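You operate a simulated robot arm through the tools that you are given. There is no shell and no other tool. Be economical: measure what you need, move in short steps, check, and stop when the job is done.

Carry out the task below with a simulated robot arm. There is one attempt and no reset: what you move stays moved.

JOB
Thin the gravy with the tumbler of water, stir it even and cover the pot.
Fine: all the water into the red pot, green ladle, tumbler and ladle back, no spill. Set down upright: clear tumbler, green ladle.

It is judged by the outcome, as a careful person would: the job done as asked, and still so three seconds after it is handed in. It fails if anything else is knocked over, pushed out of place, dropped, spilled or broken. Lids that push on must go on centred and level and be pressed home; caps that screw on are set level and turned clockwise until they are tight.

ROBOT AND FRAMES
A 6-joint arm with a two-finger parallel gripper, fixed in place. Base frame: the origin is at the foot of the arm, x ahead of it, y to its left, z up; the work surface is at about z = 0.8. Lengths are in m, angles in rad, forces in N, time in s.
With the tool pointing down near the work surface it reaches from about 0.26 to 0.68 m from the base axis. Its first joint turns from -1.152 to 1.152 rad. Payload 2.9 kg.
The tool frame sits at the grasp point between the pads (the TCP): z along the fingers, y along the line on which they close. The tips reach 0.03 m beyond it. Largest opening 0.11 m; finger width 0.02, thickness 0.01; the body of the gripper, 0.048 by 0.112 m, starts 0.055 m behind the TCP.
Orientation is that of the tool frame in the base frame, as a unit quaternion [x, y, z, w]. With the fingers straight down and closing along the base's y, the tool's x points along the base's -x, its y along +y and its z along -z.

CONTROLS
- The arm moves only by the tool apply_moves. Its argument "series" is a list that holds one entry, the list of rows, each a list of 6 numbers: the shift along the base's x, y, z in units of 300 mm (1.0 is 300 mm), then the turn, a rotation vector about the base's x, y, z in units of 90 degrees (1.0 is 90 degrees). In form: [[[x, y, z, rx, ry, rz], ...]]. A call has 1 to 20 rows; each row is the pose to reach, as a shift and turn from the pose commanded when the call began. "gripper" is the closure, from 0 (fully open) to 1 (shut), set as the call begins (left out, the last holds). A call with a number of a shift or a turn outside -1 to 1 is refused whole. Each row takes 0.2 s and may step no farther than 0.05 m and 0.15 rad from the row before; otherwise, or with a gripper value out of range, the whole call is refused. A pose out of reach is approached as far as the arm can. The call stops where the force on the tool passes 70 N (or 10 N more than at its start, if that is more) or the arm is blocked; 0.2 s more then pass. Each finger travels about 0.108 m/s and halts on what it meets, pressing with about 33 N; the grip force reading is that of the motor and also rises with nothing between the fingers. The clock runs only during rows and for 0.2 s after the last one: add rows that repeat a pose to give the fingers time. It gives the time, the measured TCP pose, the force on the tool (base axes), the opening and the grip force at its end, in the units of the frame above (readings bear some noise), with the torque about the TCP (base axes, N m) and any sound that the robot's microphone picked up.
- Cameras (640 x 400 px; columns grow to the right, rows downward): "scene" is fixed at [0.066, 0.4339, 1.3955]; the picture's right is [-0.72, -0.69, 0.00], its down [-0.36, 0.38, -0.85] and it looks along [0.59, -0.62, -0.53] (base axes); focal length 351 px, centre (320, 200). "wrist" rides on the gripper at [0.072, 0.017, -0.103] in the tool frame; the picture's right is [-0.23, 0.97, 0.00], its down [-0.76, -0.18, -0.62] and it looks along [-0.61, -0.14, 0.78] (tool axes); focal length 222 px, centre (320, 200). There is no depth. A picture from a camera that has moved, and an enlarged one, comes with that camera's place and axes in the base frame and with its lens. The place of the scene camera against the robot may be out by one fixed shift of up to 0.025 m in any direction.
- camera(camera): a new picture of that camera. No time passes.
- enlarge(camera, box): a new picture of the part [left, top, right, bottom] of that camera's present view, enlarged. No time passes.
- hand_in(): hands the job in; it is judged then, once.

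Go step by step. Nothing tells you positions but the pictures and the camera data: compare them with the known pose of the tool, close in by small moves and look again before you grip or let go. The budget is 120 turns and 84 pictures, counting those below and the enlarged ones. Unless the task says otherwise, let go and move clear before handing in, and close with one line.

The tools are called as name(argument=value, ...) on one line, values as JSON. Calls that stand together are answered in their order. apply_moves: Moves the arm, as the interface text tells. Its arguments: {"type":"object","properties":{"series":{"type":"array"},"gripper":{"type":"number"}},"required":["series"]} The other tools are called the same way: camera (camera) takes a picture; enlarge (camera, box) takes an enlarged picture of a part of a camera's view; hand_in () hands the job in.

At the start:

```text
time: 0.0
eef_pos: [0.3687, -0.1651, 1.1651]
orientation: [0.0, 1.0, 0.0, 0.0]
contact_force: [0.5, -0.4, -0.4]
ft_torque: [0.03, 0.03, -0.02]
width: 0.1101
gripper_force: 0.0
```

scene: 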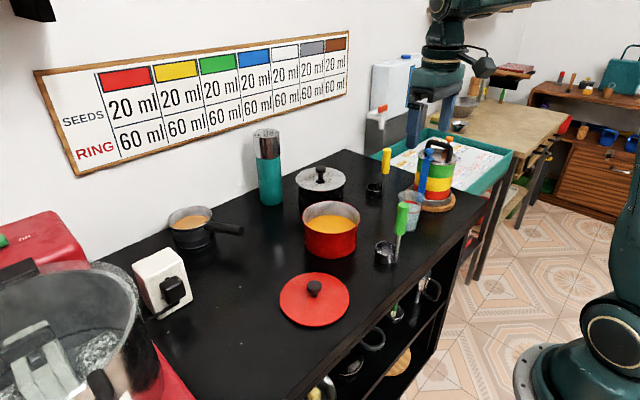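
wrist: 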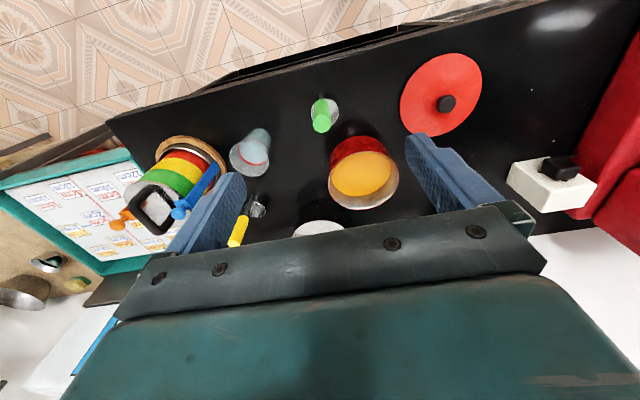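

I see a red pot with gravy, its red lid in front, a green ladle standing in a small holder, and a clear tumbler near the coloured canister. I'll look closer to measure positions.

enlarge(camera="scene", box=[270, 130, 470, 330])

enlarge(camera="wrist", box=[200, 40, 500, 260])

enlarge(camera="scene", box=[350, 140, 470, 270])

```text
2.00 times, centred on (370, 230) of scene
camera zoom: at [0.066, 0.4339, 1.3955], right [-0.72, -0.69, 0.0], down [-0.36, 0.38, -0.85], along [0.59, -0.62, -0.53], focal length 702 px, centre (220, 140)
```

zoom: 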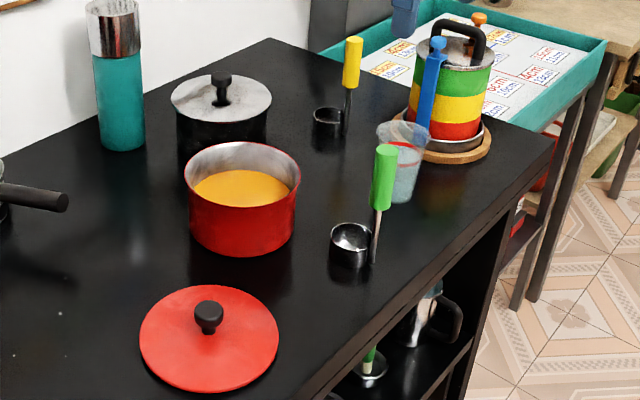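

```text
1.82 times, centred on (350, 150) of wrist
camera zoom: at [0.295, -0.148, 1.2692], right [0.23, 0.97, 0.0], down [0.76, -0.18, 0.62], along [0.61, -0.14, -0.78], focal length 404 px, centre (266, 291)
```

zoom: 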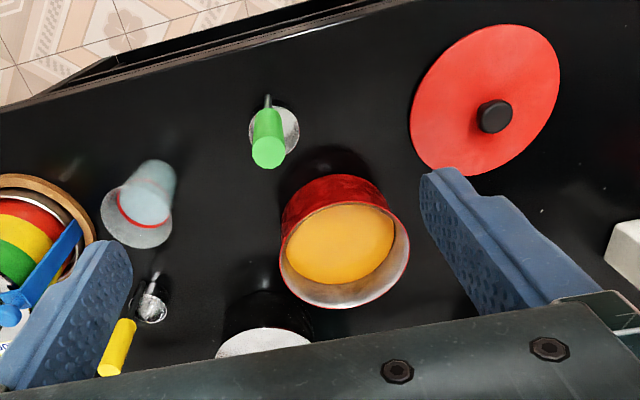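

```text
3.08 times, centred on (410, 205) of scene
camera zoom: at [0.066, 0.4339, 1.3955], right [-0.72, -0.69, 0.0], down [-0.36, 0.38, -0.85], along [0.59, -0.62, -0.53], focal length 1080 px, centre (43, 185)
```

zoom: 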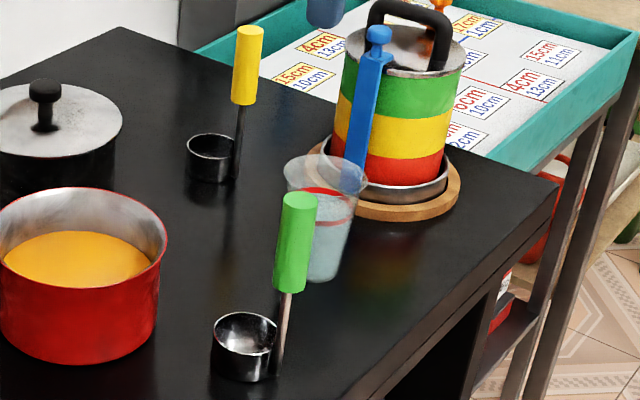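

The tumbler seems to be at about (0.46, -0.325), green ladle handle at about (0.40, -0.17), pot at about (0.56, -0.115) and lid at about (0.46, 0.055). First I move above the tumbler with the tool yawed 45°, to keep the camera clear of the blue handle, and look again.

apply_moves(series=[[[0.05, -0.09, -0.06, 0, 0, 0.083], [0.1, -0.18, -0.12, 0, 0, 0.167], [0.15, -0.27, -0.18, 0, 0, 0.25], [0.2, -0.36, -0.23, 0, 0, 0.333], [0.25, -0.45, -0.28, 0, 0, 0.417], [0.304, -0.533, -0.3, 0, 0, 0.5]]], gripper=0)

camera(camera="wrist")

camera(camera="scene")

```text
time: 1.4
eef_pos: [0.4615, -0.3235, 1.0778]
orientation: [-0.384, 0.924, 0.001, 0.001]
contact_force: [0.5, 0.4, -0.6]
ft_torque: [0.01, 0.05, 0.01]
width: 0.1102
gripper_force: 0.1
```

```text
78 pictures are left
camera wrist: at [0.3963, -0.3636, 1.1818], right [-0.53, 0.85, 0.0], down [0.66, 0.41, 0.62], along [0.53, 0.33, -0.78], focal length 222 px, centre (320, 200)
```

wrist: 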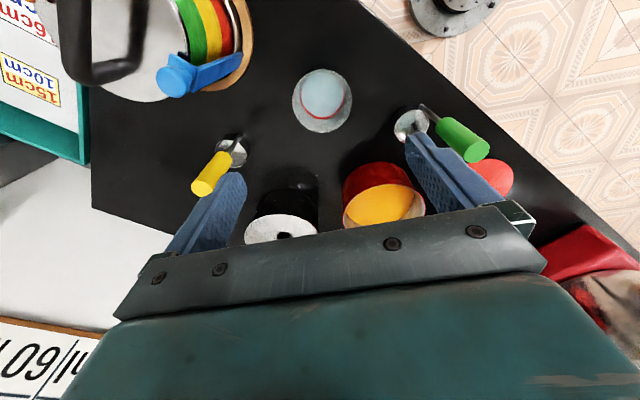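

```text
77 pictures are left
```

scene: 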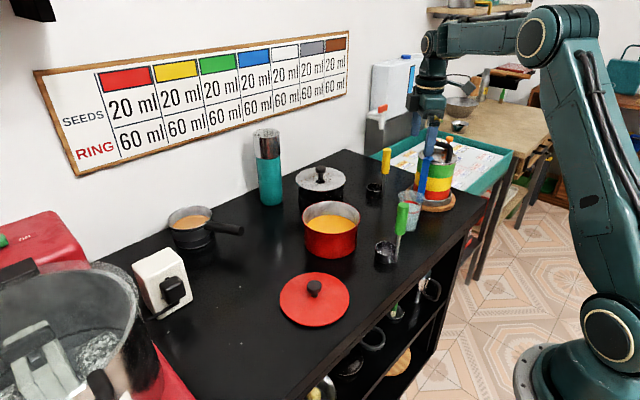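

The tumbler is below the tool; I'll enlarge for a precise position.

enlarge(camera="wrist", box=[260, 50, 420, 150])

enlarge(camera="scene", box=[370, 110, 466, 270])

```text
4.00 times, centred on (340, 100) of wrist
camera zoom: at [0.3963, -0.3636, 1.1818], right [-0.53, 0.85, 0.0], down [0.66, 0.41, 0.62], along [0.53, 0.33, -0.78], focal length 888 px, centre (240, 600)
```

zoom: 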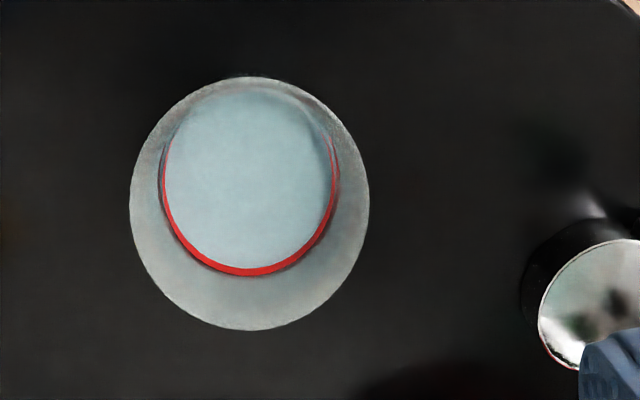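

```text
2.50 times, centred on (418, 190) of scene
camera zoom: at [0.066, 0.4339, 1.3955], right [-0.72, -0.69, 0.0], down [-0.36, 0.38, -0.85], along [0.59, -0.62, -0.53], focal length 878 px, centre (75, 225)
```

zoom: 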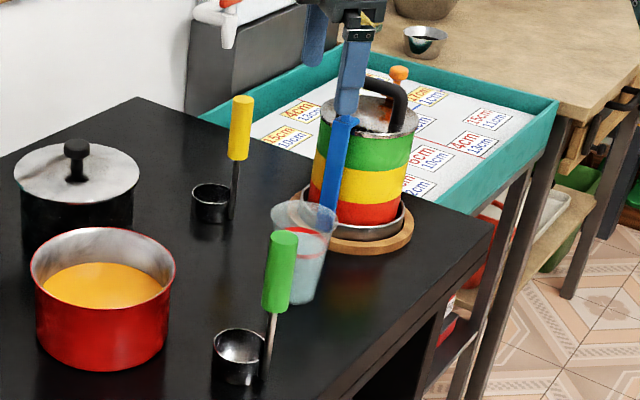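

The tumbler's rim is centred near (0.459, -0.322) at z about 0.90, diameter 0.072. I descend to grip at z 0.86, which stays clear of the blue handle.

apply_moves(series=[[[0, 0.005, -0.12, 0, 0, 0], [-0.003, 0.008, -0.24, 0, 0, 0], [-0.003, 0.008, -0.36, 0, 0, 0], [-0.003, 0.008, -0.48, 0, 0, 0], [-0.003, 0.008, -0.55, 0, 0, 0]]])

camera(camera="wrist")

enlarge(camera="scene", box=[370, 110, 466, 270])

```text
time: 2.6
eef_pos: [0.4592, -0.322, 0.9081]
orientation: [-0.383, 0.924, 0.0, 0.001]
contact_force: [-0.6, 0.1, 0.5]
ft_torque: [-0.01, 0.01, 0.0]
width: 0.11
gripper_force: 0.2
```

```text
74 pictures are left
camera wrist: at [0.3952, -0.3609, 1.0125], right [-0.53, 0.85, 0.0], down [0.66, 0.41, 0.62], along [0.53, 0.33, -0.78], focal length 222 px, centre (320, 200)
```

wrist: 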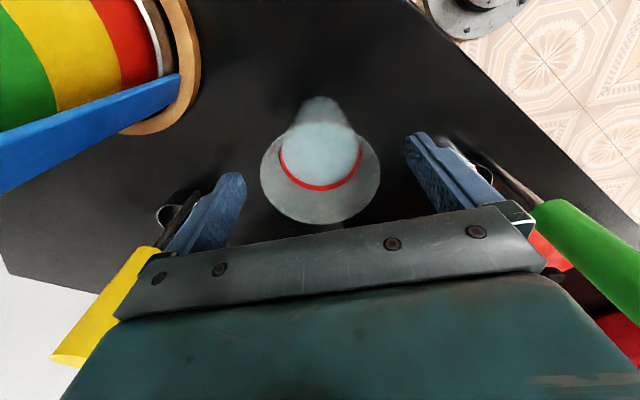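

```text
2.50 times, centred on (418, 190) of scene
camera zoom: at [0.066, 0.4339, 1.3955], right [-0.72, -0.69, 0.0], down [-0.36, 0.38, -0.85], along [0.59, -0.62, -0.53], focal length 878 px, centre (75, 225)
```

zoom: 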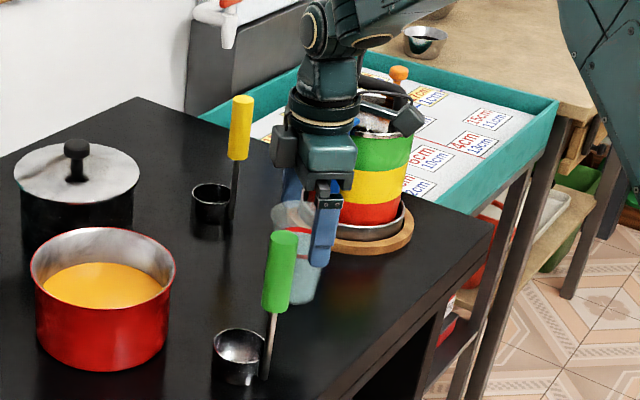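

The fingers straddle the tumbler. I lower to z 0.86 and close.

apply_moves(series=[[[-0.01, -0.003, -0.08, 0, 0, 0], [-0.01, -0.003, -0.16, 0, 0, 0], [-0.01, -0.003, -0.16, 0, 0, 0]]])

apply_moves(series=[[[0, 0, 0, 0, 0, 0], [0, 0, 0, 0, 0, 0], [0, 0, 0, 0, 0, 0], [0, 0, 0, 0, 0, 0]]], gripper=1)

camera(camera="wrist")

```text
time: 3.4
eef_pos: [0.456, -0.3243, 0.8615]
orientation: [-0.383, 0.924, -0.001, 0.0]
contact_force: [1.2, 0.3, -0.3]
ft_torque: [0.0, 0.0, -0.01]
width: 0.11
gripper_force: 0.0
```

```text
time: 4.4
eef_pos: [0.4558, -0.3235, 0.8617]
orientation: [-0.383, 0.924, 0.0, 0.0]
contact_force: [-0.4, -0.6, 1.1]
ft_torque: [0.04, 0.09, -0.01]
width: 0.0694
gripper_force: 32.7
```

```text
72 pictures are left
camera wrist: at [0.3917, -0.3636, 0.9662], right [-0.53, 0.85, 0.0], down [0.66, 0.41, 0.62], along [0.53, 0.33, -0.78], focal length 222 px, centre (320, 200)
```

wrist: 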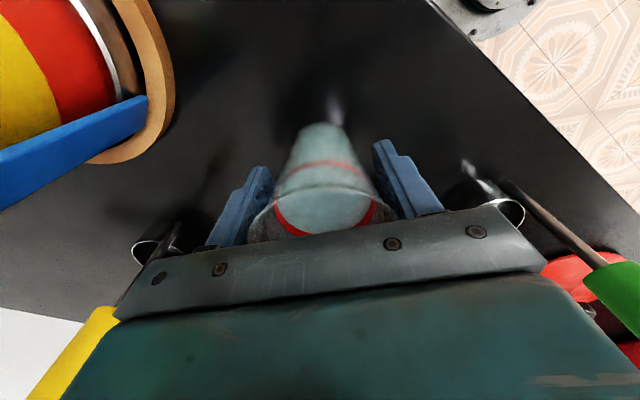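

Gripped at 0.069 m. I lift straight up slowly.

apply_moves(series=[[[0, 0, 0.04, 0, 0, 0], [0, 0, 0.12, 0, 0, 0], [0, 0, 0.22, 0, 0, 0], [0, 0, 0.32, 0, 0, 0], [0, 0, 0.42, 0, 0, 0], [0, 0, 0.52, 0, 0, 0], [0, 0, 0.62, 0, 0, 0], [0, 0, 0.7, 0, 0, 0], [0, 0, 0.76, 0, 0, 0]]])

camera(camera="scene")

camera(camera="wrist")

```text
time: 6.4
eef_pos: [0.4567, -0.3253, 1.0925]
orientation: [-0.383, 0.924, 0.001, 0.0]
contact_force: [0.7, 0.5, -2.0]
ft_torque: [-0.01, -0.02, 0.03]
width: 0.069
gripper_force: 32.5
```

```text
71 pictures are left
```

scene: 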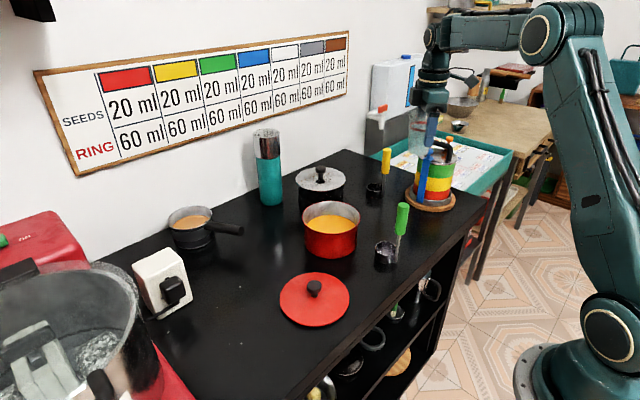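

```text
70 pictures are left
camera wrist: at [0.3926, -0.3644, 1.1962], right [-0.53, 0.85, 0.0], down [0.66, 0.41, 0.62], along [0.53, 0.33, -0.78], focal length 222 px, centre (320, 200)
```

wrist: 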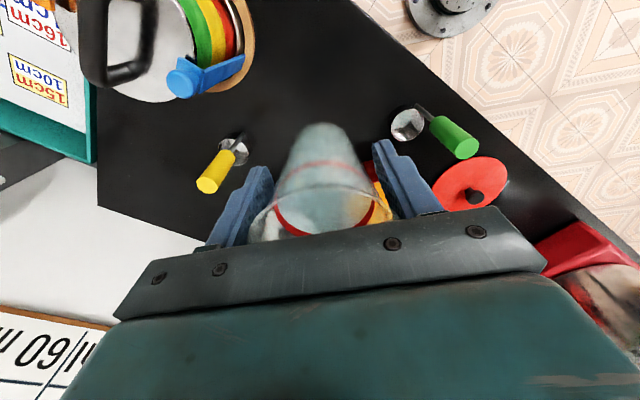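

Holding securely. I move to beside the pot at height and yaw to 90°, still upright.

apply_moves(series=[[[0.02, 0.03, 0, 0, 0, 0.03], [0.06, 0.09, 0, 0, 0, 0.09], [0.11, 0.17, 0, 0, 0, 0.16], [0.16, 0.25, 0, 0, 0, 0.23], [0.21, 0.32, 0, 0, 0, 0.3], [0.26, 0.4, 0, 0, 0, 0.37], [0.31, 0.47, 0, 0, 0, 0.43], [0.34, 0.515, 0, 0, 0, 0.48], [0.35, 0.533, 0, 0, 0, 0.5]]])

camera(camera="scene")

camera(camera="wrist")

```text
time: 8.4
eef_pos: [0.5591, -0.1634, 1.0906]
orientation: [0.708, -0.706, 0.0, 0.0]
contact_force: [-0.5, 0.0, -1.7]
ft_torque: [-0.07, 0.0, 0.02]
width: 0.0687
gripper_force: 32.8
```

```text
69 pictures are left
```

scene: 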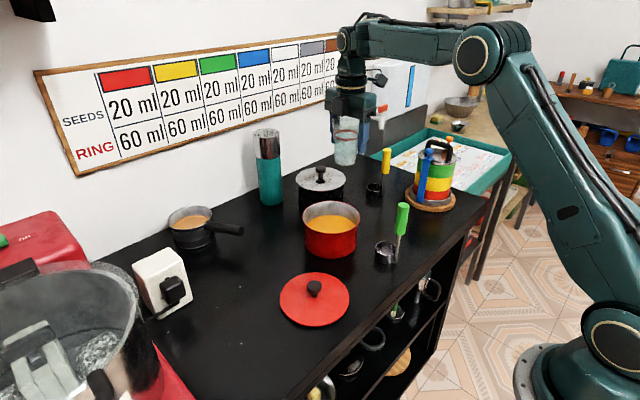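

```text
68 pictures are left
camera wrist: at [0.5428, -0.236, 1.1941], right [-0.97, 0.23, 0.0], down [0.18, 0.76, 0.62], along [0.14, 0.61, -0.78], focal length 222 px, centre (320, 200)
```

wrist: 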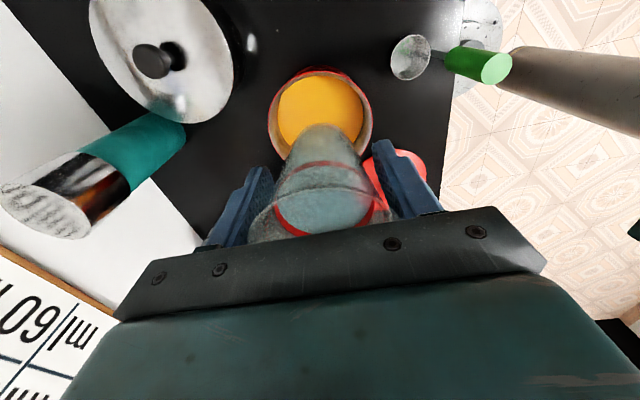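

Upright and in place. I zoom to fix the pot position before tilting.

enlarge(camera="wrist", box=[240, 50, 400, 150])

```text
4.00 times, centred on (320, 100) of wrist
camera zoom: at [0.5428, -0.236, 1.1941], right [-0.97, 0.23, 0.0], down [0.18, 0.76, 0.62], along [0.14, 0.61, -0.78], focal length 888 px, centre (320, 600)
```

zoom: 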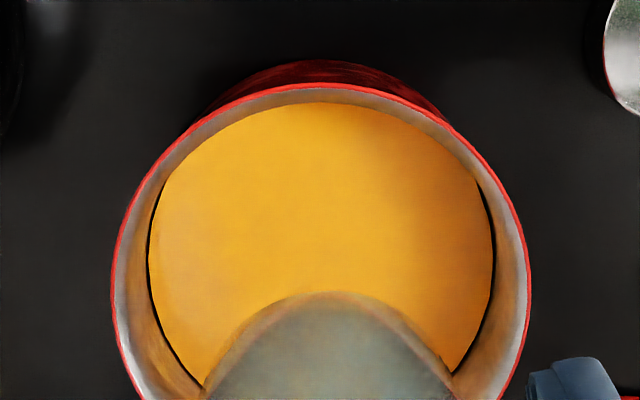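

Pot centre is about (0.566, -0.125), rim z about 0.87. I lower the tumbler over the pot edge, then begin tilting toward +y, with the camera side up.

apply_moves(series=[[[0.01, -0.01, -0.08, 0, 0, 0], [0.02, -0.02, -0.18, 0, 0, 0], [0.02, -0.02, -0.28, 0, 0, 0], [0.02, -0.02, -0.367, 0, 0, 0], [0.02, -0.02, -0.367, -0.06, 0, 0], [0.02, -0.02, -0.367, -0.12, 0, 0], [0.02, -0.02, -0.367, -0.18, 0, 0], [0.02, -0.02, -0.367, -0.24, 0, 0], [0.02, -0.02, -0.367, -0.3, 0, 0]]])

camera(camera="scene")

camera(camera="wrist")

```text
time: 10.4
eef_pos: [0.5662, -0.1705, 0.9789]
orientation: [0.688, -0.687, 0.167, 0.166]
contact_force: [-0.4, -0.2, -2.2]
ft_torque: [0.01, 0.02, 0.03]
width: 0.0684
gripper_force: 32.9
```

```text
66 pictures are left
```

scene: 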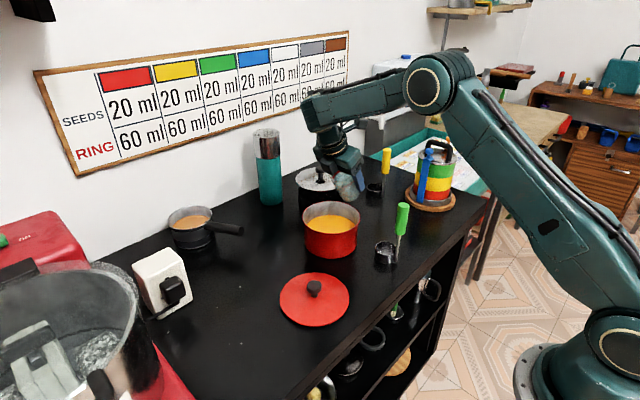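

```text
65 pictures are left
camera wrist: at [0.5489, -0.1871, 1.1058], right [-0.97, 0.2, -0.1], down [0.18, 0.96, 0.21], along [0.14, 0.18, -0.97], focal length 222 px, centre (320, 200)
```

wrist: 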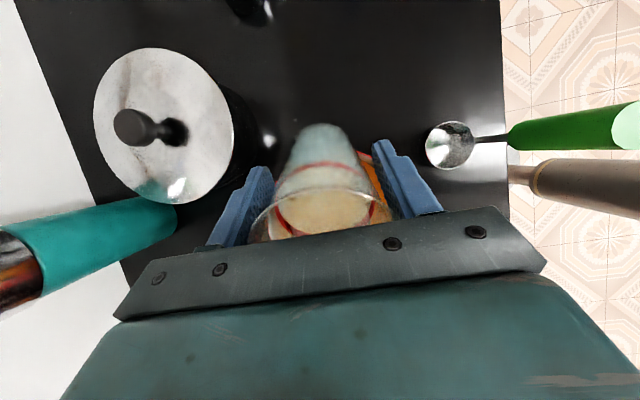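

Geometry matches. I continue tilting, slowly now as the water nears the lip.

apply_moves(series=[[[0, 0, 0, -0.05, 0, 0], [0, 0, 0, -0.1, 0, 0], [0, 0, 0, -0.15, 0, 0], [0, 0, 0, -0.19, 0, 0]]])

enlarge(camera="scene", box=[250, 120, 410, 270])

```text
time: 11.4
eef_pos: [0.5658, -0.1697, 0.9787]
orientation: [-0.655, 0.655, -0.266, -0.266]
contact_force: [0.3, -0.2, -2.5]
ft_torque: [0.01, 0.02, -0.01]
width: 0.0683
gripper_force: 32.9
```

```text
2.67 times, centred on (330, 195) of scene
camera zoom: at [0.0661, 0.4339, 1.3955], right [-0.72, -0.69, 0.0], down [-0.36, 0.38, -0.85], along [0.59, -0.62, -0.53], focal length 936 px, centre (293, 213)
```

zoom: 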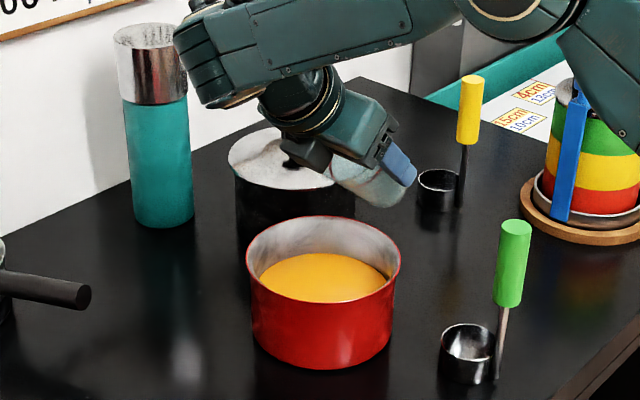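

Clear of everything. I continue the pour gradually.

apply_moves(series=[[[0, 0, 0, -0.03, 0, 0], [0, 0, 0, -0.06, 0, 0], [0, 0, 0, -0.09, 0, 0], [0, 0, 0, -0.12, 0, 0], [0, 0, 0, -0.15, 0, 0], [0, 0, 0, -0.18, 0, 0], [0, 0, 0, -0.2, 0, 0], [0, 0, 0, -0.2, 0, 0]]])

enlarge(camera="scene", box=[250, 120, 410, 270])

camera(camera="wrist")

```text
time: 13.2
eef_pos: [0.5656, -0.1702, 0.9803]
orientation: [0.606, -0.605, 0.365, 0.365]
contact_force: [0.1, -0.7, -1.4]
ft_torque: [0.03, 0.01, -0.01]
width: 0.0682
gripper_force: 33.3
```

```text
2.67 times, centred on (330, 195) of scene
camera zoom: at [0.066, 0.4339, 1.3955], right [-0.72, -0.69, 0.0], down [-0.36, 0.38, -0.85], along [0.59, -0.62, -0.53], focal length 936 px, centre (293, 213)
```

zoom: 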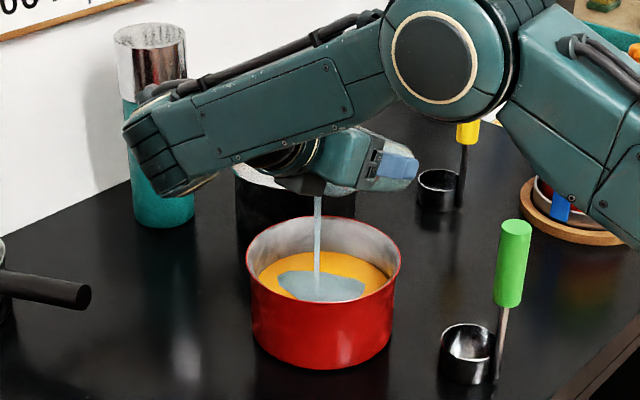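

```text
62 pictures are left
camera wrist: at [0.5492, -0.112, 1.0928], right [-0.97, 0.11, -0.2], down [0.18, 0.91, -0.38], along [0.14, -0.41, -0.9], focal length 222 px, centre (320, 200)
```

wrist: 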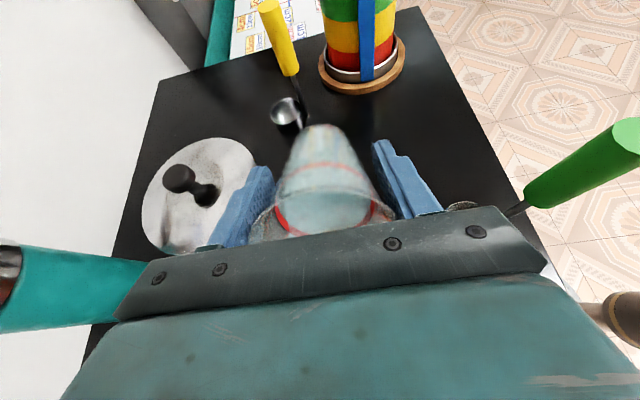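

Water is falling into the middle of the pot. I continue slowly.

apply_moves(series=[[[0, 0, 0, -0.025, 0, 0], [0, 0, 0, -0.05, 0, 0], [0, 0, 0, -0.075, 0, 0], [0, 0, 0, -0.1, 0, 0], [0, 0, 0, -0.125, 0, 0], [0, 0, 0, -0.15, 0, 0], [0, 0, 0, -0.175, 0, 0], [0, 0, 0, -0.2, 0, 0], [0, 0, 0, -0.2, 0, 0], [0, 0, 0, -0.2, 0, 0]]])

enlarge(camera="scene", box=[250, 120, 410, 270])

```text
time: 15.4
eef_pos: [0.5498, -0.1976, 0.9723]
orientation: [0.558, -0.544, 0.452, 0.435]
contact_force: [0.3, 0.3, -1.8]
ft_torque: [0.04, -0.01, -0.04]
width: 0.0679
gripper_force: 32.6
out of reach, approached as far as the arm can: row 5, 6, 7, 8, 9, 10
```

```text
2.67 times, centred on (330, 195) of scene
camera zoom: at [0.066, 0.4339, 1.3955], right [-0.72, -0.69, 0.0], down [-0.36, 0.38, -0.85], along [0.59, -0.62, -0.53], focal length 936 px, centre (293, 213)
```

zoom: 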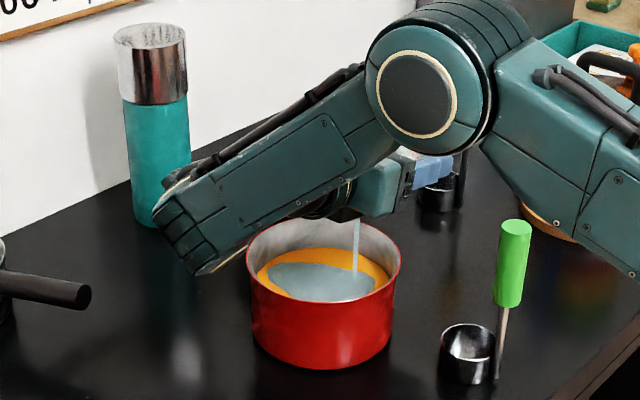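

The wrist nears its limit at about 78° tilt, and the stream is still inside the pot. I'll untilt slightly and raise a little, then yaw the tool outward (30°) around the lip to gain reach.

apply_moves(series=[[[0, 0, 0, 0.05, 0, 0], [0, 0, 0, 0.1, 0, 0], [0, 0, 0.03, 0.15, 0, 0], [0, 0, 0.06, 0.19, 0, 0]]])

apply_moves(series=[[[0.015, 0, 0, 0, 0, 0.07], [0.03, 0, 0, 0, 0, 0.14], [0.045, 0.005, 0, 0, 0, 0.21], [0.06, 0.01, 0, 0, 0, 0.28], [0.07, 0.015, 0, 0, 0, 0.35], [0.08, 0.02, 0, 0, 0, 0.42]]])

enlarge(camera="scene", box=[250, 120, 410, 270])

camera(camera="wrist")

```text
time: 16.4
eef_pos: [0.5497, -0.1978, 0.9897]
orientation: [0.616, -0.605, 0.365, 0.347]
contact_force: [0.3, -0.3, -1.0]
ft_torque: [0.0, 0.01, -0.01]
width: 0.0674
gripper_force: 33.1
```

```text
time: 17.8
eef_pos: [0.575, -0.1901, 0.9908]
orientation: [0.779, -0.373, 0.459, 0.21]
contact_force: [0.0, 1.1, -0.7]
ft_torque: [0.02, 0.01, 0.0]
width: 0.0677
gripper_force: 33.0
```

```text
2.67 times, centred on (330, 195) of scene
camera zoom: at [0.066, 0.4339, 1.3955], right [-0.72, -0.69, 0.0], down [-0.36, 0.38, -0.85], along [0.59, -0.62, -0.53], focal length 936 px, centre (293, 213)
```

zoom: 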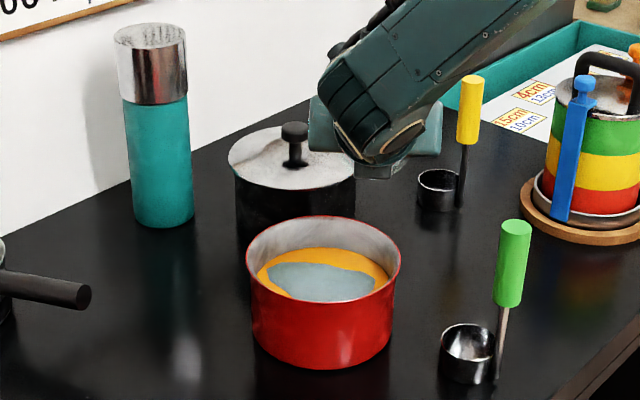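

```text
59 pictures are left
camera wrist: at [0.5247, -0.1606, 1.105], right [-0.82, -0.53, -0.21], down [-0.44, 0.82, -0.36], along [0.36, -0.2, -0.91], focal length 222 px, centre (320, 200)
```

wrist: 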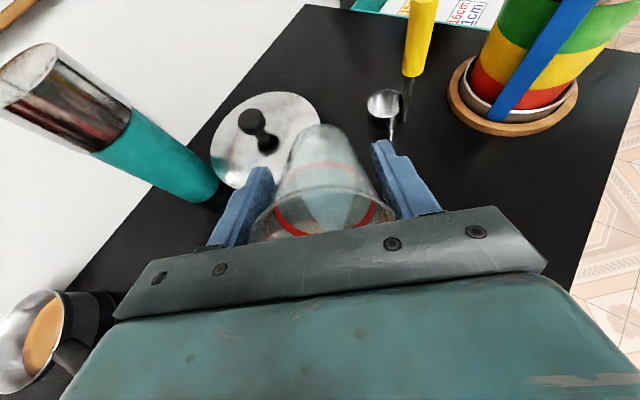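

The stream has stopped and the tool is reoriented. I shift the lip back over the pot centre and resume the tilt about the new axis.

apply_moves(series=[[[0.018, 0.065, 0, 0, 0, 0], [0.037, 0.13, 0, 0, 0, 0], [0.037, 0.13, 0, -0.039, -0.031, 0], [0.037, 0.13, 0, -0.066, -0.053, 0], [0.037, 0.13, 0, -0.09, -0.072, 0], [0.037, 0.13, 0, -0.113, -0.091, 0], [0.037, 0.13, 0, -0.137, -0.11, 0], [0.037, 0.13, 0, -0.16, -0.129, 0], [0.037, 0.13, 0, -0.183, -0.147, 0], [0.037, 0.13, 0, -0.183, -0.147, 0]]])

enlarge(camera="scene", box=[250, 120, 410, 270])

```text
time: 20.0
eef_pos: [0.583, -0.1519, 0.9909]
orientation: [0.682, -0.325, 0.594, 0.275]
contact_force: [0.0, -0.1, -0.3]
ft_torque: [0.02, 0.0, 0.0]
width: 0.0675
gripper_force: 33.4
```

```text
2.67 times, centred on (330, 195) of scene
camera zoom: at [0.066, 0.4339, 1.3955], right [-0.72, -0.69, 0.0], down [-0.36, 0.38, -0.85], along [0.59, -0.62, -0.53], focal length 936 px, centre (293, 213)
```

zoom: 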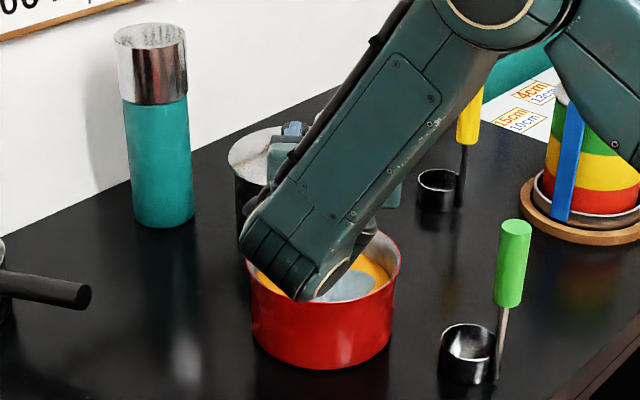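

Arm is still clear and water flows. I raise 2 cm and tilt on to about 100° to empty it.

apply_moves(series=[[[0, 0, 0.03, -0.02, -0.016, 0], [0, 0, 0.06, -0.04, -0.032, 0], [0, 0, 0.06, -0.06, -0.048, 0], [0, 0, 0.06, -0.08, -0.064, 0], [0, 0, 0.06, -0.1, -0.08, 0], [0, 0, 0.06, -0.12, -0.096, 0], [0, 0, 0.06, -0.14, -0.112, 0], [0, 0, 0.06, -0.16, -0.128, 0], [0, 0, 0.06, -0.16, -0.128, 0], [0, 0, 0.06, -0.16, -0.128, 0]]])

camera(camera="scene")

camera(camera="wrist")

```text
time: 22.2
eef_pos: [0.6104, -0.163, 1.0191]
orientation: [0.583, -0.274, 0.694, 0.323]
contact_force: [-0.3, -0.3, -1.0]
ft_torque: [0.01, 0.02, -0.01]
width: 0.0669
gripper_force: 32.8
out of reach, approached as far as the arm can: row 7, 8, 9, 10
```

```text
57 pictures are left
```

scene: 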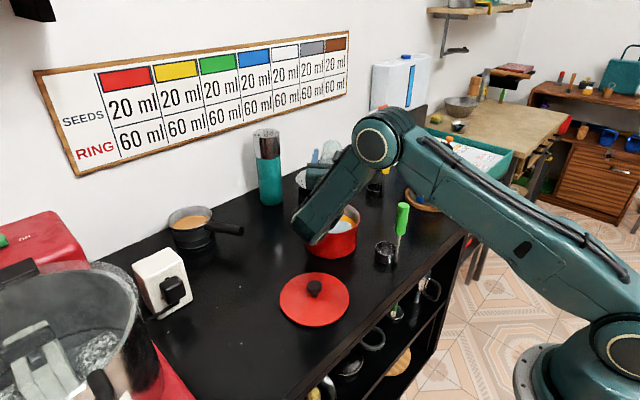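

```text
56 pictures are left
camera wrist: at [0.5233, -0.0861, 1.0741], right [-0.72, -0.65, -0.23], down [-0.17, 0.49, -0.86], along [0.67, -0.58, -0.46], focal length 222 px, centre (320, 200)
```

wrist: 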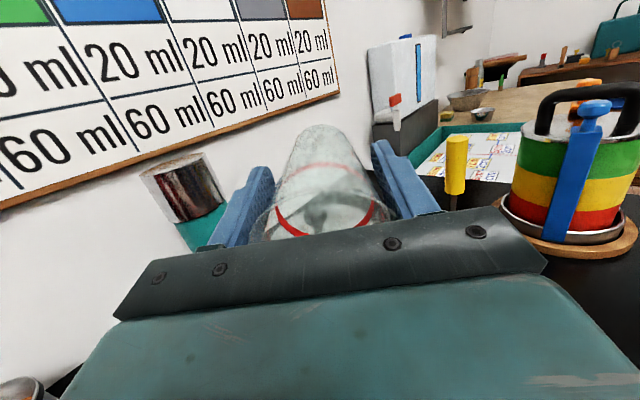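

Tilt is about 100° and the tumbler looks nearly empty. I let it drain a second and check closely.

apply_moves(series=[[[0, 0, 0, 0, 0, 0], [0, 0, 0, 0, 0, 0], [0, 0, 0, 0, 0, 0], [0, 0, 0, 0, 0, 0], [0, 0, 0, 0, 0, 0], [0, 0, 0, 0, 0, 0], [0, 0, 0, 0, 0, 0]]])

enlarge(camera="wrist", box=[240, 110, 400, 250])

enlarge(camera="scene", box=[270, 130, 390, 270])

```text
time: 23.8
eef_pos: [0.6099, -0.1631, 1.0194]
orientation: [0.582, -0.275, 0.693, 0.323]
contact_force: [-0.3, 0.5, -0.7]
ft_torque: [0.02, 0.02, -0.01]
width: 0.067
gripper_force: 32.9
```

```text
2.86 times, centred on (320, 180) of wrist
camera zoom: at [0.5232, -0.086, 1.0741], right [-0.72, -0.65, -0.23], down [-0.17, 0.49, -0.86], along [0.67, -0.58, -0.46], focal length 635 px, centre (320, 257)
```

zoom: 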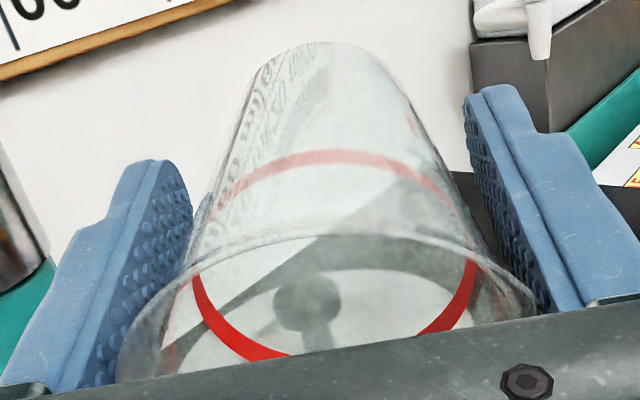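

```text
2.86 times, centred on (330, 200) of scene
camera zoom: at [0.066, 0.4339, 1.3955], right [-0.72, -0.69, 0.0], down [-0.36, 0.38, -0.85], along [0.59, -0.62, -0.53], focal length 1003 px, centre (291, 200)
```

zoom: 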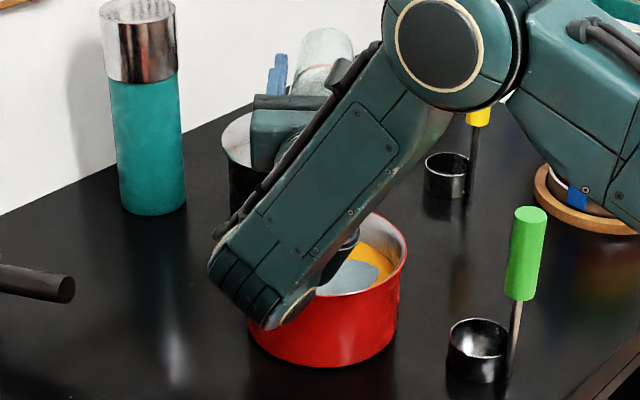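

The tumbler is empty. I untilt it above the pot while rising.

apply_moves(series=[[[0, 0, 0.02, 0.0656, 0.0545, 0], [0, 0, 0.04, 0.1312, 0.1091, 0], [0, 0, 0.06, 0.1968, 0.1636, 0], [0, 0, 0.08, 0.2625, 0.2182, 0], [0, 0, 0.11, 0.3281, 0.2727, 0], [0, 0, 0.14, 0.3937, 0.3272, 0], [0, 0, 0.17, 0.4593, 0.3818, 0], [0, 0, 0.2, 0.5249, 0.4363, 0], [0, 0, 0.23, 0.5905, 0.4908, 0], [0, 0, 0.26, 0.6562, 0.5454, 0], [0, 0, 0.29, 0.7218, 0.5999, 0], [0, 0, 0.32, 0.7874, 0.6545, 0], [0, 0, 0.33, 0.853, 0.709, 0], [0, 0, 0.33, 0.853, 0.709, 0]]])

camera(camera="scene")

```text
time: 26.8
eef_pos: [0.6086, -0.1647, 1.1203]
orientation: [0.904, -0.428, 0.002, 0.002]
contact_force: [0.5, 0.1, -0.7]
ft_torque: [-0.01, 0.0, -0.01]
width: 0.0667
gripper_force: 33.2
out of reach, approached as far as the arm can: row 12, 13
```

```text
53 pictures are left
```

scene: 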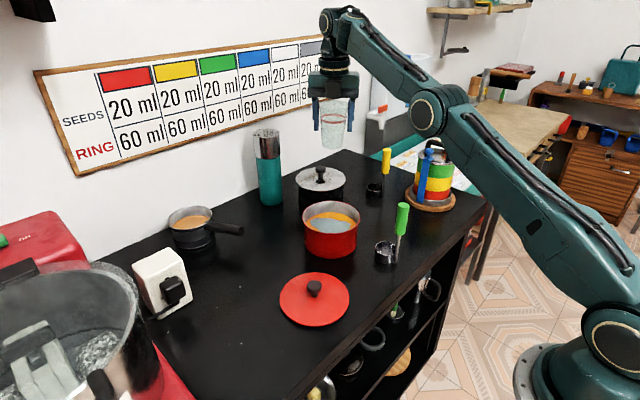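

Upright again. I swing back above the tumbler's original place, yaw 45°.

apply_moves(series=[[[-0.051, -0.053, 0, 0, 0, -0.0941], [-0.102, -0.106, 0, 0, 0, -0.188], [-0.153, -0.159, 0, 0, 0, -0.282], [-0.204, -0.212, 0, 0, 0, -0.376], [-0.255, -0.265, 0, 0, 0, -0.47], [-0.305, -0.317, 0, 0, 0, -0.565], [-0.356, -0.37, 0, 0, 0, -0.659], [-0.407, -0.423, 0, 0, 0, -0.753], [-0.458, -0.476, 0, 0, 0, -0.847], [-0.509, -0.53, -0.05, 0, 0, -0.941], [-0.509, -0.53, -0.05, 0, 0, -0.941]]])

camera(camera="wrist")

enlarge(camera="scene", box=[370, 60, 466, 220])

```text
time: 29.2
eef_pos: [0.4575, -0.3236, 1.104]
orientation: [-0.38, 0.925, 0.0, -0.005]
contact_force: [0.8, -0.4, -0.9]
ft_torque: [0.03, -0.02, -0.01]
width: 0.0665
gripper_force: 33.0
```

```text
52 pictures are left
camera wrist: at [0.3934, -0.3624, 1.2079], right [-0.52, 0.85, 0.0], down [0.67, 0.41, 0.62], along [0.53, 0.32, -0.79], focal length 222 px, centre (320, 200)
```

wrist: 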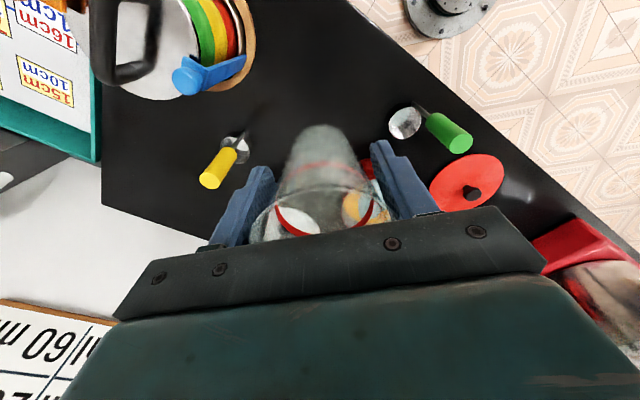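

```text
2.50 times, centred on (418, 140) of scene
camera zoom: at [0.066, 0.4338, 1.3955], right [-0.72, -0.69, 0.0], down [-0.36, 0.38, -0.85], along [0.59, -0.62, -0.53], focal length 878 px, centre (75, 350)
```

zoom: 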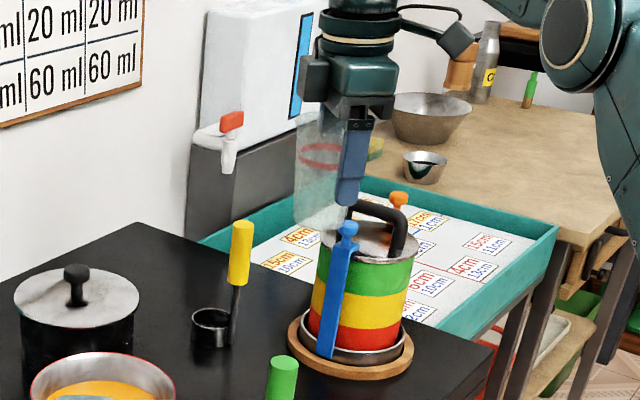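

Still upright over its spot. I lower to just above the table, then finish gently.

apply_moves(series=[[[0, 0, -0.1, 0, 0, 0], [-0.004, 0, -0.22, 0, 0, 0], [-0.004, 0, -0.34, 0, 0, 0], [-0.004, 0, -0.46, 0, 0, 0], [-0.004, 0, -0.58, 0, 0, 0], [-0.004, 0, -0.68, 0, 0, 0], [-0.004, 0, -0.74, 0, 0, 0], [-0.004, 0, -0.77, 0, 0, 0]]])

enlarge(camera="scene", box=[370, 110, 466, 270])

```text
time: 31.0
eef_pos: [0.5171, -0.3611, 0.8853]
orientation: [-0.381, 0.925, 0.0, -0.003]
contact_force: [0.3, -0.1, -1.1]
ft_torque: [-0.01, 0.03, -0.03]
width: 0.0663
gripper_force: 33.1
out of reach, approached as far as the arm can: row 1, 2, 3, 4, 5, 6, 7, 8
```

```text
2.50 times, centred on (418, 190) of scene
camera zoom: at [0.066, 0.4339, 1.3955], right [-0.72, -0.69, 0.0], down [-0.36, 0.38, -0.85], along [0.59, -0.62, -0.53], focal length 878 px, centre (75, 225)
```

zoom: 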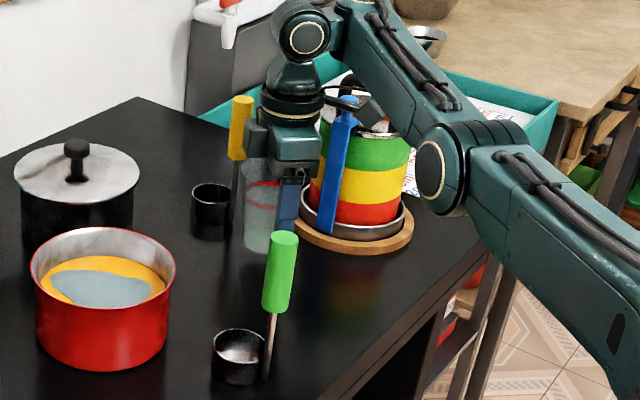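

The arm had flipped into an elbow-low posture and hit a joint limit, drifting off its path. Nothing appears touched. I back straight up first and check.

apply_moves(series=[[[0, 0, 0.08, 0, 0, 0], [0, 0, 0.16, 0, 0, 0], [0, 0, 0.26, 0, 0, 0], [0, 0, 0.36, 0, 0, 0], [0, 0, 0.48, 0, 0, 0], [0, 0, 0.6, 0, 0, 0], [0, 0, 0.7, 0, 0, 0]]])

camera(camera="scene")

```text
time: 32.6
eef_pos: [0.51, -0.3636, 1.0931]
orientation: [-0.383, 0.924, -0.001, -0.003]
contact_force: [0.1, -0.7, -0.8]
ft_torque: [-0.02, -0.03, 0.01]
width: 0.0662
gripper_force: 33.0
```

```text
49 pictures are left
```

scene: 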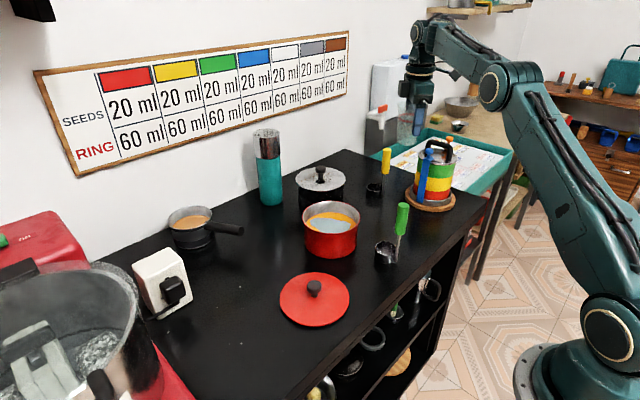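

All objects are in place, and triangulating the arm joints suggests the elbow is back above the shoulder–wrist line. I move back over the tumbler's spot and check posture.

apply_moves(series=[[[-0.03, 0.02, 0, 0, 0, 0], [-0.07, 0.05, 0, 0, 0, 0], [-0.12, 0.09, 0, 0, 0, 0], [-0.18, 0.1333, 0, 0, 0, 0], [-0.18, 0.1333, 0, 0, 0, 0]]])

camera(camera="scene")

```text
time: 33.8
eef_pos: [0.4614, -0.3264, 1.0958]
orientation: [-0.381, 0.925, 0.001, -0.003]
contact_force: [0.3, 0.0, -0.6]
ft_torque: [0.01, 0.0, -0.02]
width: 0.0659
gripper_force: 32.9
out of reach, approached as far as the arm can: row 4, 5
```

```text
48 pictures are left
```

scene: 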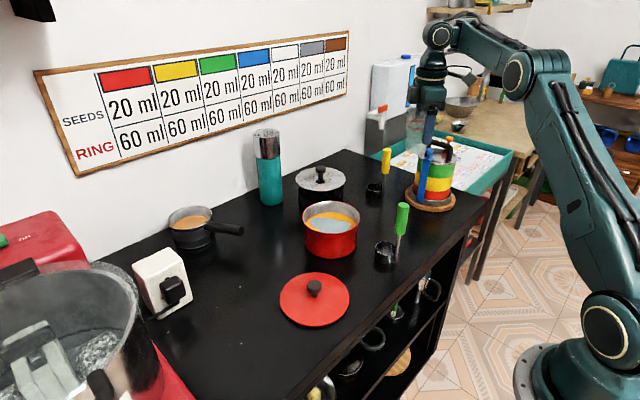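

The posture is still a limited branch. I go out to full stretch (high, in free space) so the elbow can pass back to its original side, then check.

apply_moves(series=[[[0.08, 0.03, 0.04, 0, 0, 0], [0.18, 0.06, 0.08, 0, 0, 0], [0.28, 0.09, 0.12, 0, 0, 0], [0.38, 0.12, 0.15, 0, 0, 0], [0.48, 0.15, 0.17, 0, 0, 0], [0.58, 0.18, 0.19, 0, 0, 0], [0.68, 0.21, 0.21, 0, 0, 0], [0.78, 0.233, 0.22, 0, 0, 0]]])

camera(camera="scene")

```text
time: 35.6
eef_pos: [0.5877, -0.2259, 1.1172]
orientation: [-0.379, 0.925, -0.001, -0.003]
contact_force: [-0.1, -0.5, -0.4]
ft_torque: [0.07, -0.01, 0.0]
width: 0.0659
gripper_force: 32.2
out of reach, approached as far as the arm can: row 4, 5, 6, 7, 8
```

```text
47 pictures are left
```

scene: 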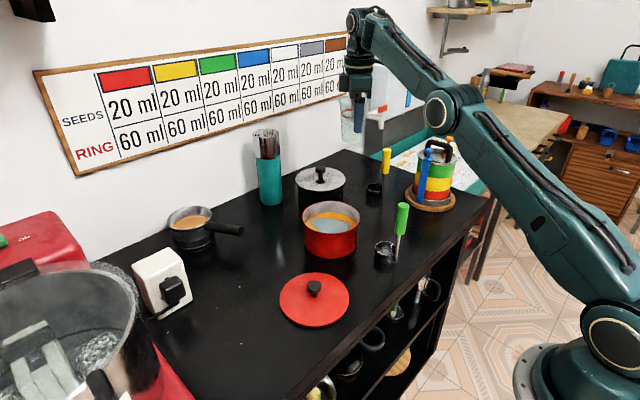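

Arm is near straight now. I retract inward along the same bearing and see which branch it takes.

apply_moves(series=[[[-0.03, 0.012, 0.0, 0, 0, 0], [-0.08, 0.03, -0.02, 0, 0, 0], [-0.14, 0.05, -0.05, 0, 0, 0], [-0.2, 0.08, -0.07, 0, 0, 0], [-0.27, 0.11, -0.07, 0, 0, 0]]])

camera(camera="scene")

```text
time: 36.8
eef_pos: [0.5181, -0.196, 1.108]
orientation: [-0.38, 0.925, 0.0, -0.004]
contact_force: [-0.6, -0.1, -0.5]
ft_torque: [-0.01, 0.0, 0.05]
width: 0.0659
gripper_force: 32.6
out of reach, approached as far as the arm can: row 5
```

```text
46 pictures are left
```

scene: 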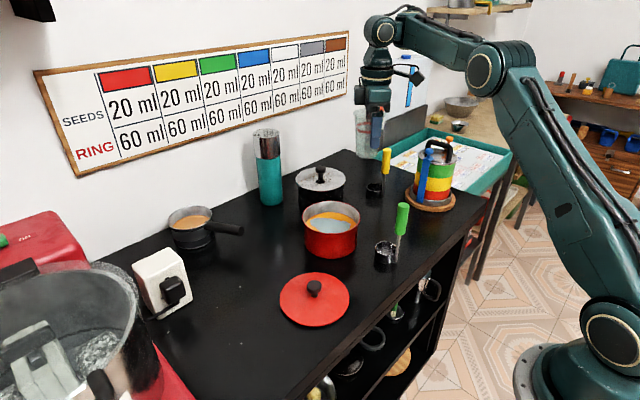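

The elbow is fine here; the wrist pitch seems to be the limiting joint (a wrist flip during pouring). I look closely at the wrist.

enlarge(camera="scene", box=[330, 0, 530, 130])

```text
3.08 times, centred on (430, 65) of scene
camera zoom: at [0.066, 0.4338, 1.3955], right [-0.72, -0.69, 0.0], down [-0.36, 0.38, -0.85], along [0.59, -0.62, -0.53], focal length 1080 px, centre (-18, 615)
```

zoom: 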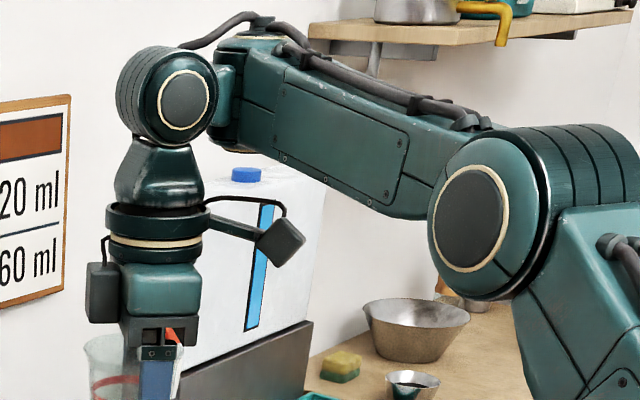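

I'll test what limits it: yaw to 90° here, then try retracting inward.

apply_moves(series=[[[0.03, 0, 0, 0, 0, 0.08], [0.03, 0, 0, 0, 0, 0.16], [0.03, 0, 0, 0, 0, 0.24], [0.03, 0, 0, 0, 0, 0.32], [0.03, 0, 0, 0, 0, 0.4], [0.03, 0, 0, 0, 0, 0.5], [0, 0, 0, 0, 0, 0.5], [-0.05, 0, 0, 0, 0, 0.5], [-0.1, 0.0, 0, 0, 0, 0.5], [-0.15, 0.0, 0, 0, 0, 0.5], [-0.2, 0.0, 0, 0, 0, 0.5]]])

enlarge(camera="scene", box=[330, 0, 580, 160])

```text
refused: row 6 steps farther than a row can; nothing moved
```

```text
2.50 times, centred on (455, 80) of scene
camera zoom: at [0.066, 0.4338, 1.3955], right [-0.72, -0.69, 0.0], down [-0.36, 0.38, -0.85], along [0.59, -0.62, -0.53], focal length 878 px, centre (-18, 500)
```

zoom: 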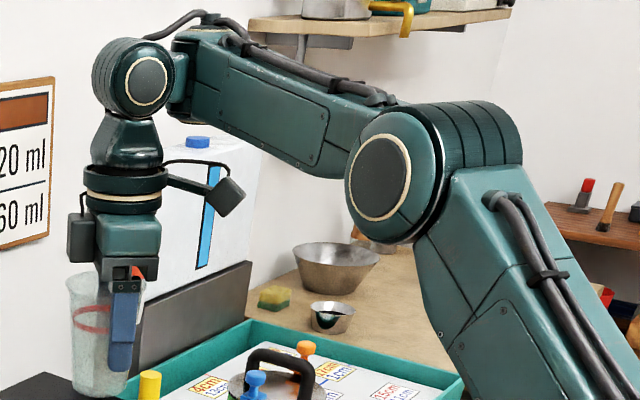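

The feasible shoulder–wrist distances (0.62–0.69) mean the elbow is on its wrong side with little travel. I'll stretch high, then swing downward along the reach boundary so the elbow flexes back through straight, then retract.

apply_moves(series=[[[0.025, 0.033, 0.127, 0, 0, 0], [0.05, 0.065, 0.254, 0, 0, 0], [0.075, 0.098, 0.38, 0, 0, 0], [0.1, 0.13, 0.507, 0, 0, 0], [0.18, 0.106, 0.407, 0, 0, 0], [0.26, 0.083, 0.307, 0, 0, 0], [0.313, 0.068, 0.218, 0, 0, 0], [0.366, 0.052, 0.129, 0, 0, 0], [0.42, 0.037, 0.04, 0, 0, 0], [0.45, 0.028, -0.06, 0, 0, 0], [0.483, 0.02, -0.16, 0, 0, 0]]])

camera(camera="scene")

```text
time: 39.2
eef_pos: [0.6239, -0.1613, 1.0756]
orientation: [-0.381, 0.925, -0.001, -0.003]
contact_force: [-0.4, 0.5, -0.7]
ft_torque: [-0.02, -0.01, -0.02]
width: 0.0659
gripper_force: 33.4
out of reach, approached as far as the arm can: row 4, 5, 6, 7, 8, 9, 10, 11
```

```text
43 pictures are left
```

scene: 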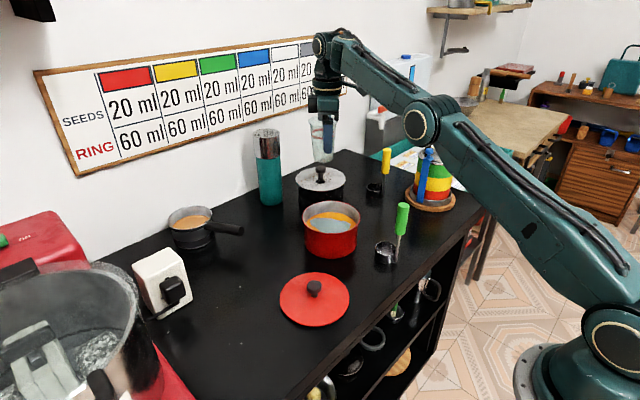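

Now I retract with a slight downward bias and check for reach flags.

apply_moves(series=[[[-0.04, 0.005, -0.03, 0, 0, 0], [-0.1, 0.01, -0.05, 0, 0, 0], [-0.17, 0.02, -0.05, 0, 0, 0], [-0.25, 0.035, -0.05, 0, 0, 0], [-0.33, 0.045, -0.05, 0, 0, 0], [-0.41, 0.057, -0.05, 0, 0, 0]]])

camera(camera="scene")

```text
time: 40.6
eef_pos: [0.5484, -0.1594, 1.0847]
orientation: [-0.381, 0.924, 0.0, -0.004]
contact_force: [1.0, 0.3, -0.6]
ft_torque: [0.01, 0.01, 0.02]
width: 0.0655
gripper_force: 32.9
out of reach, approached as far as the arm can: row 2, 4, 5, 6
```

```text
42 pictures are left
```

scene: 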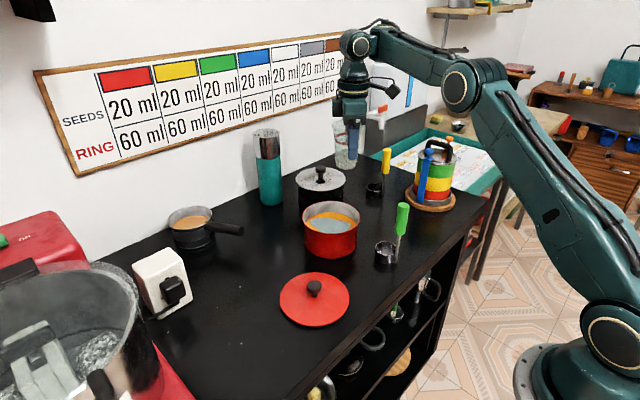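

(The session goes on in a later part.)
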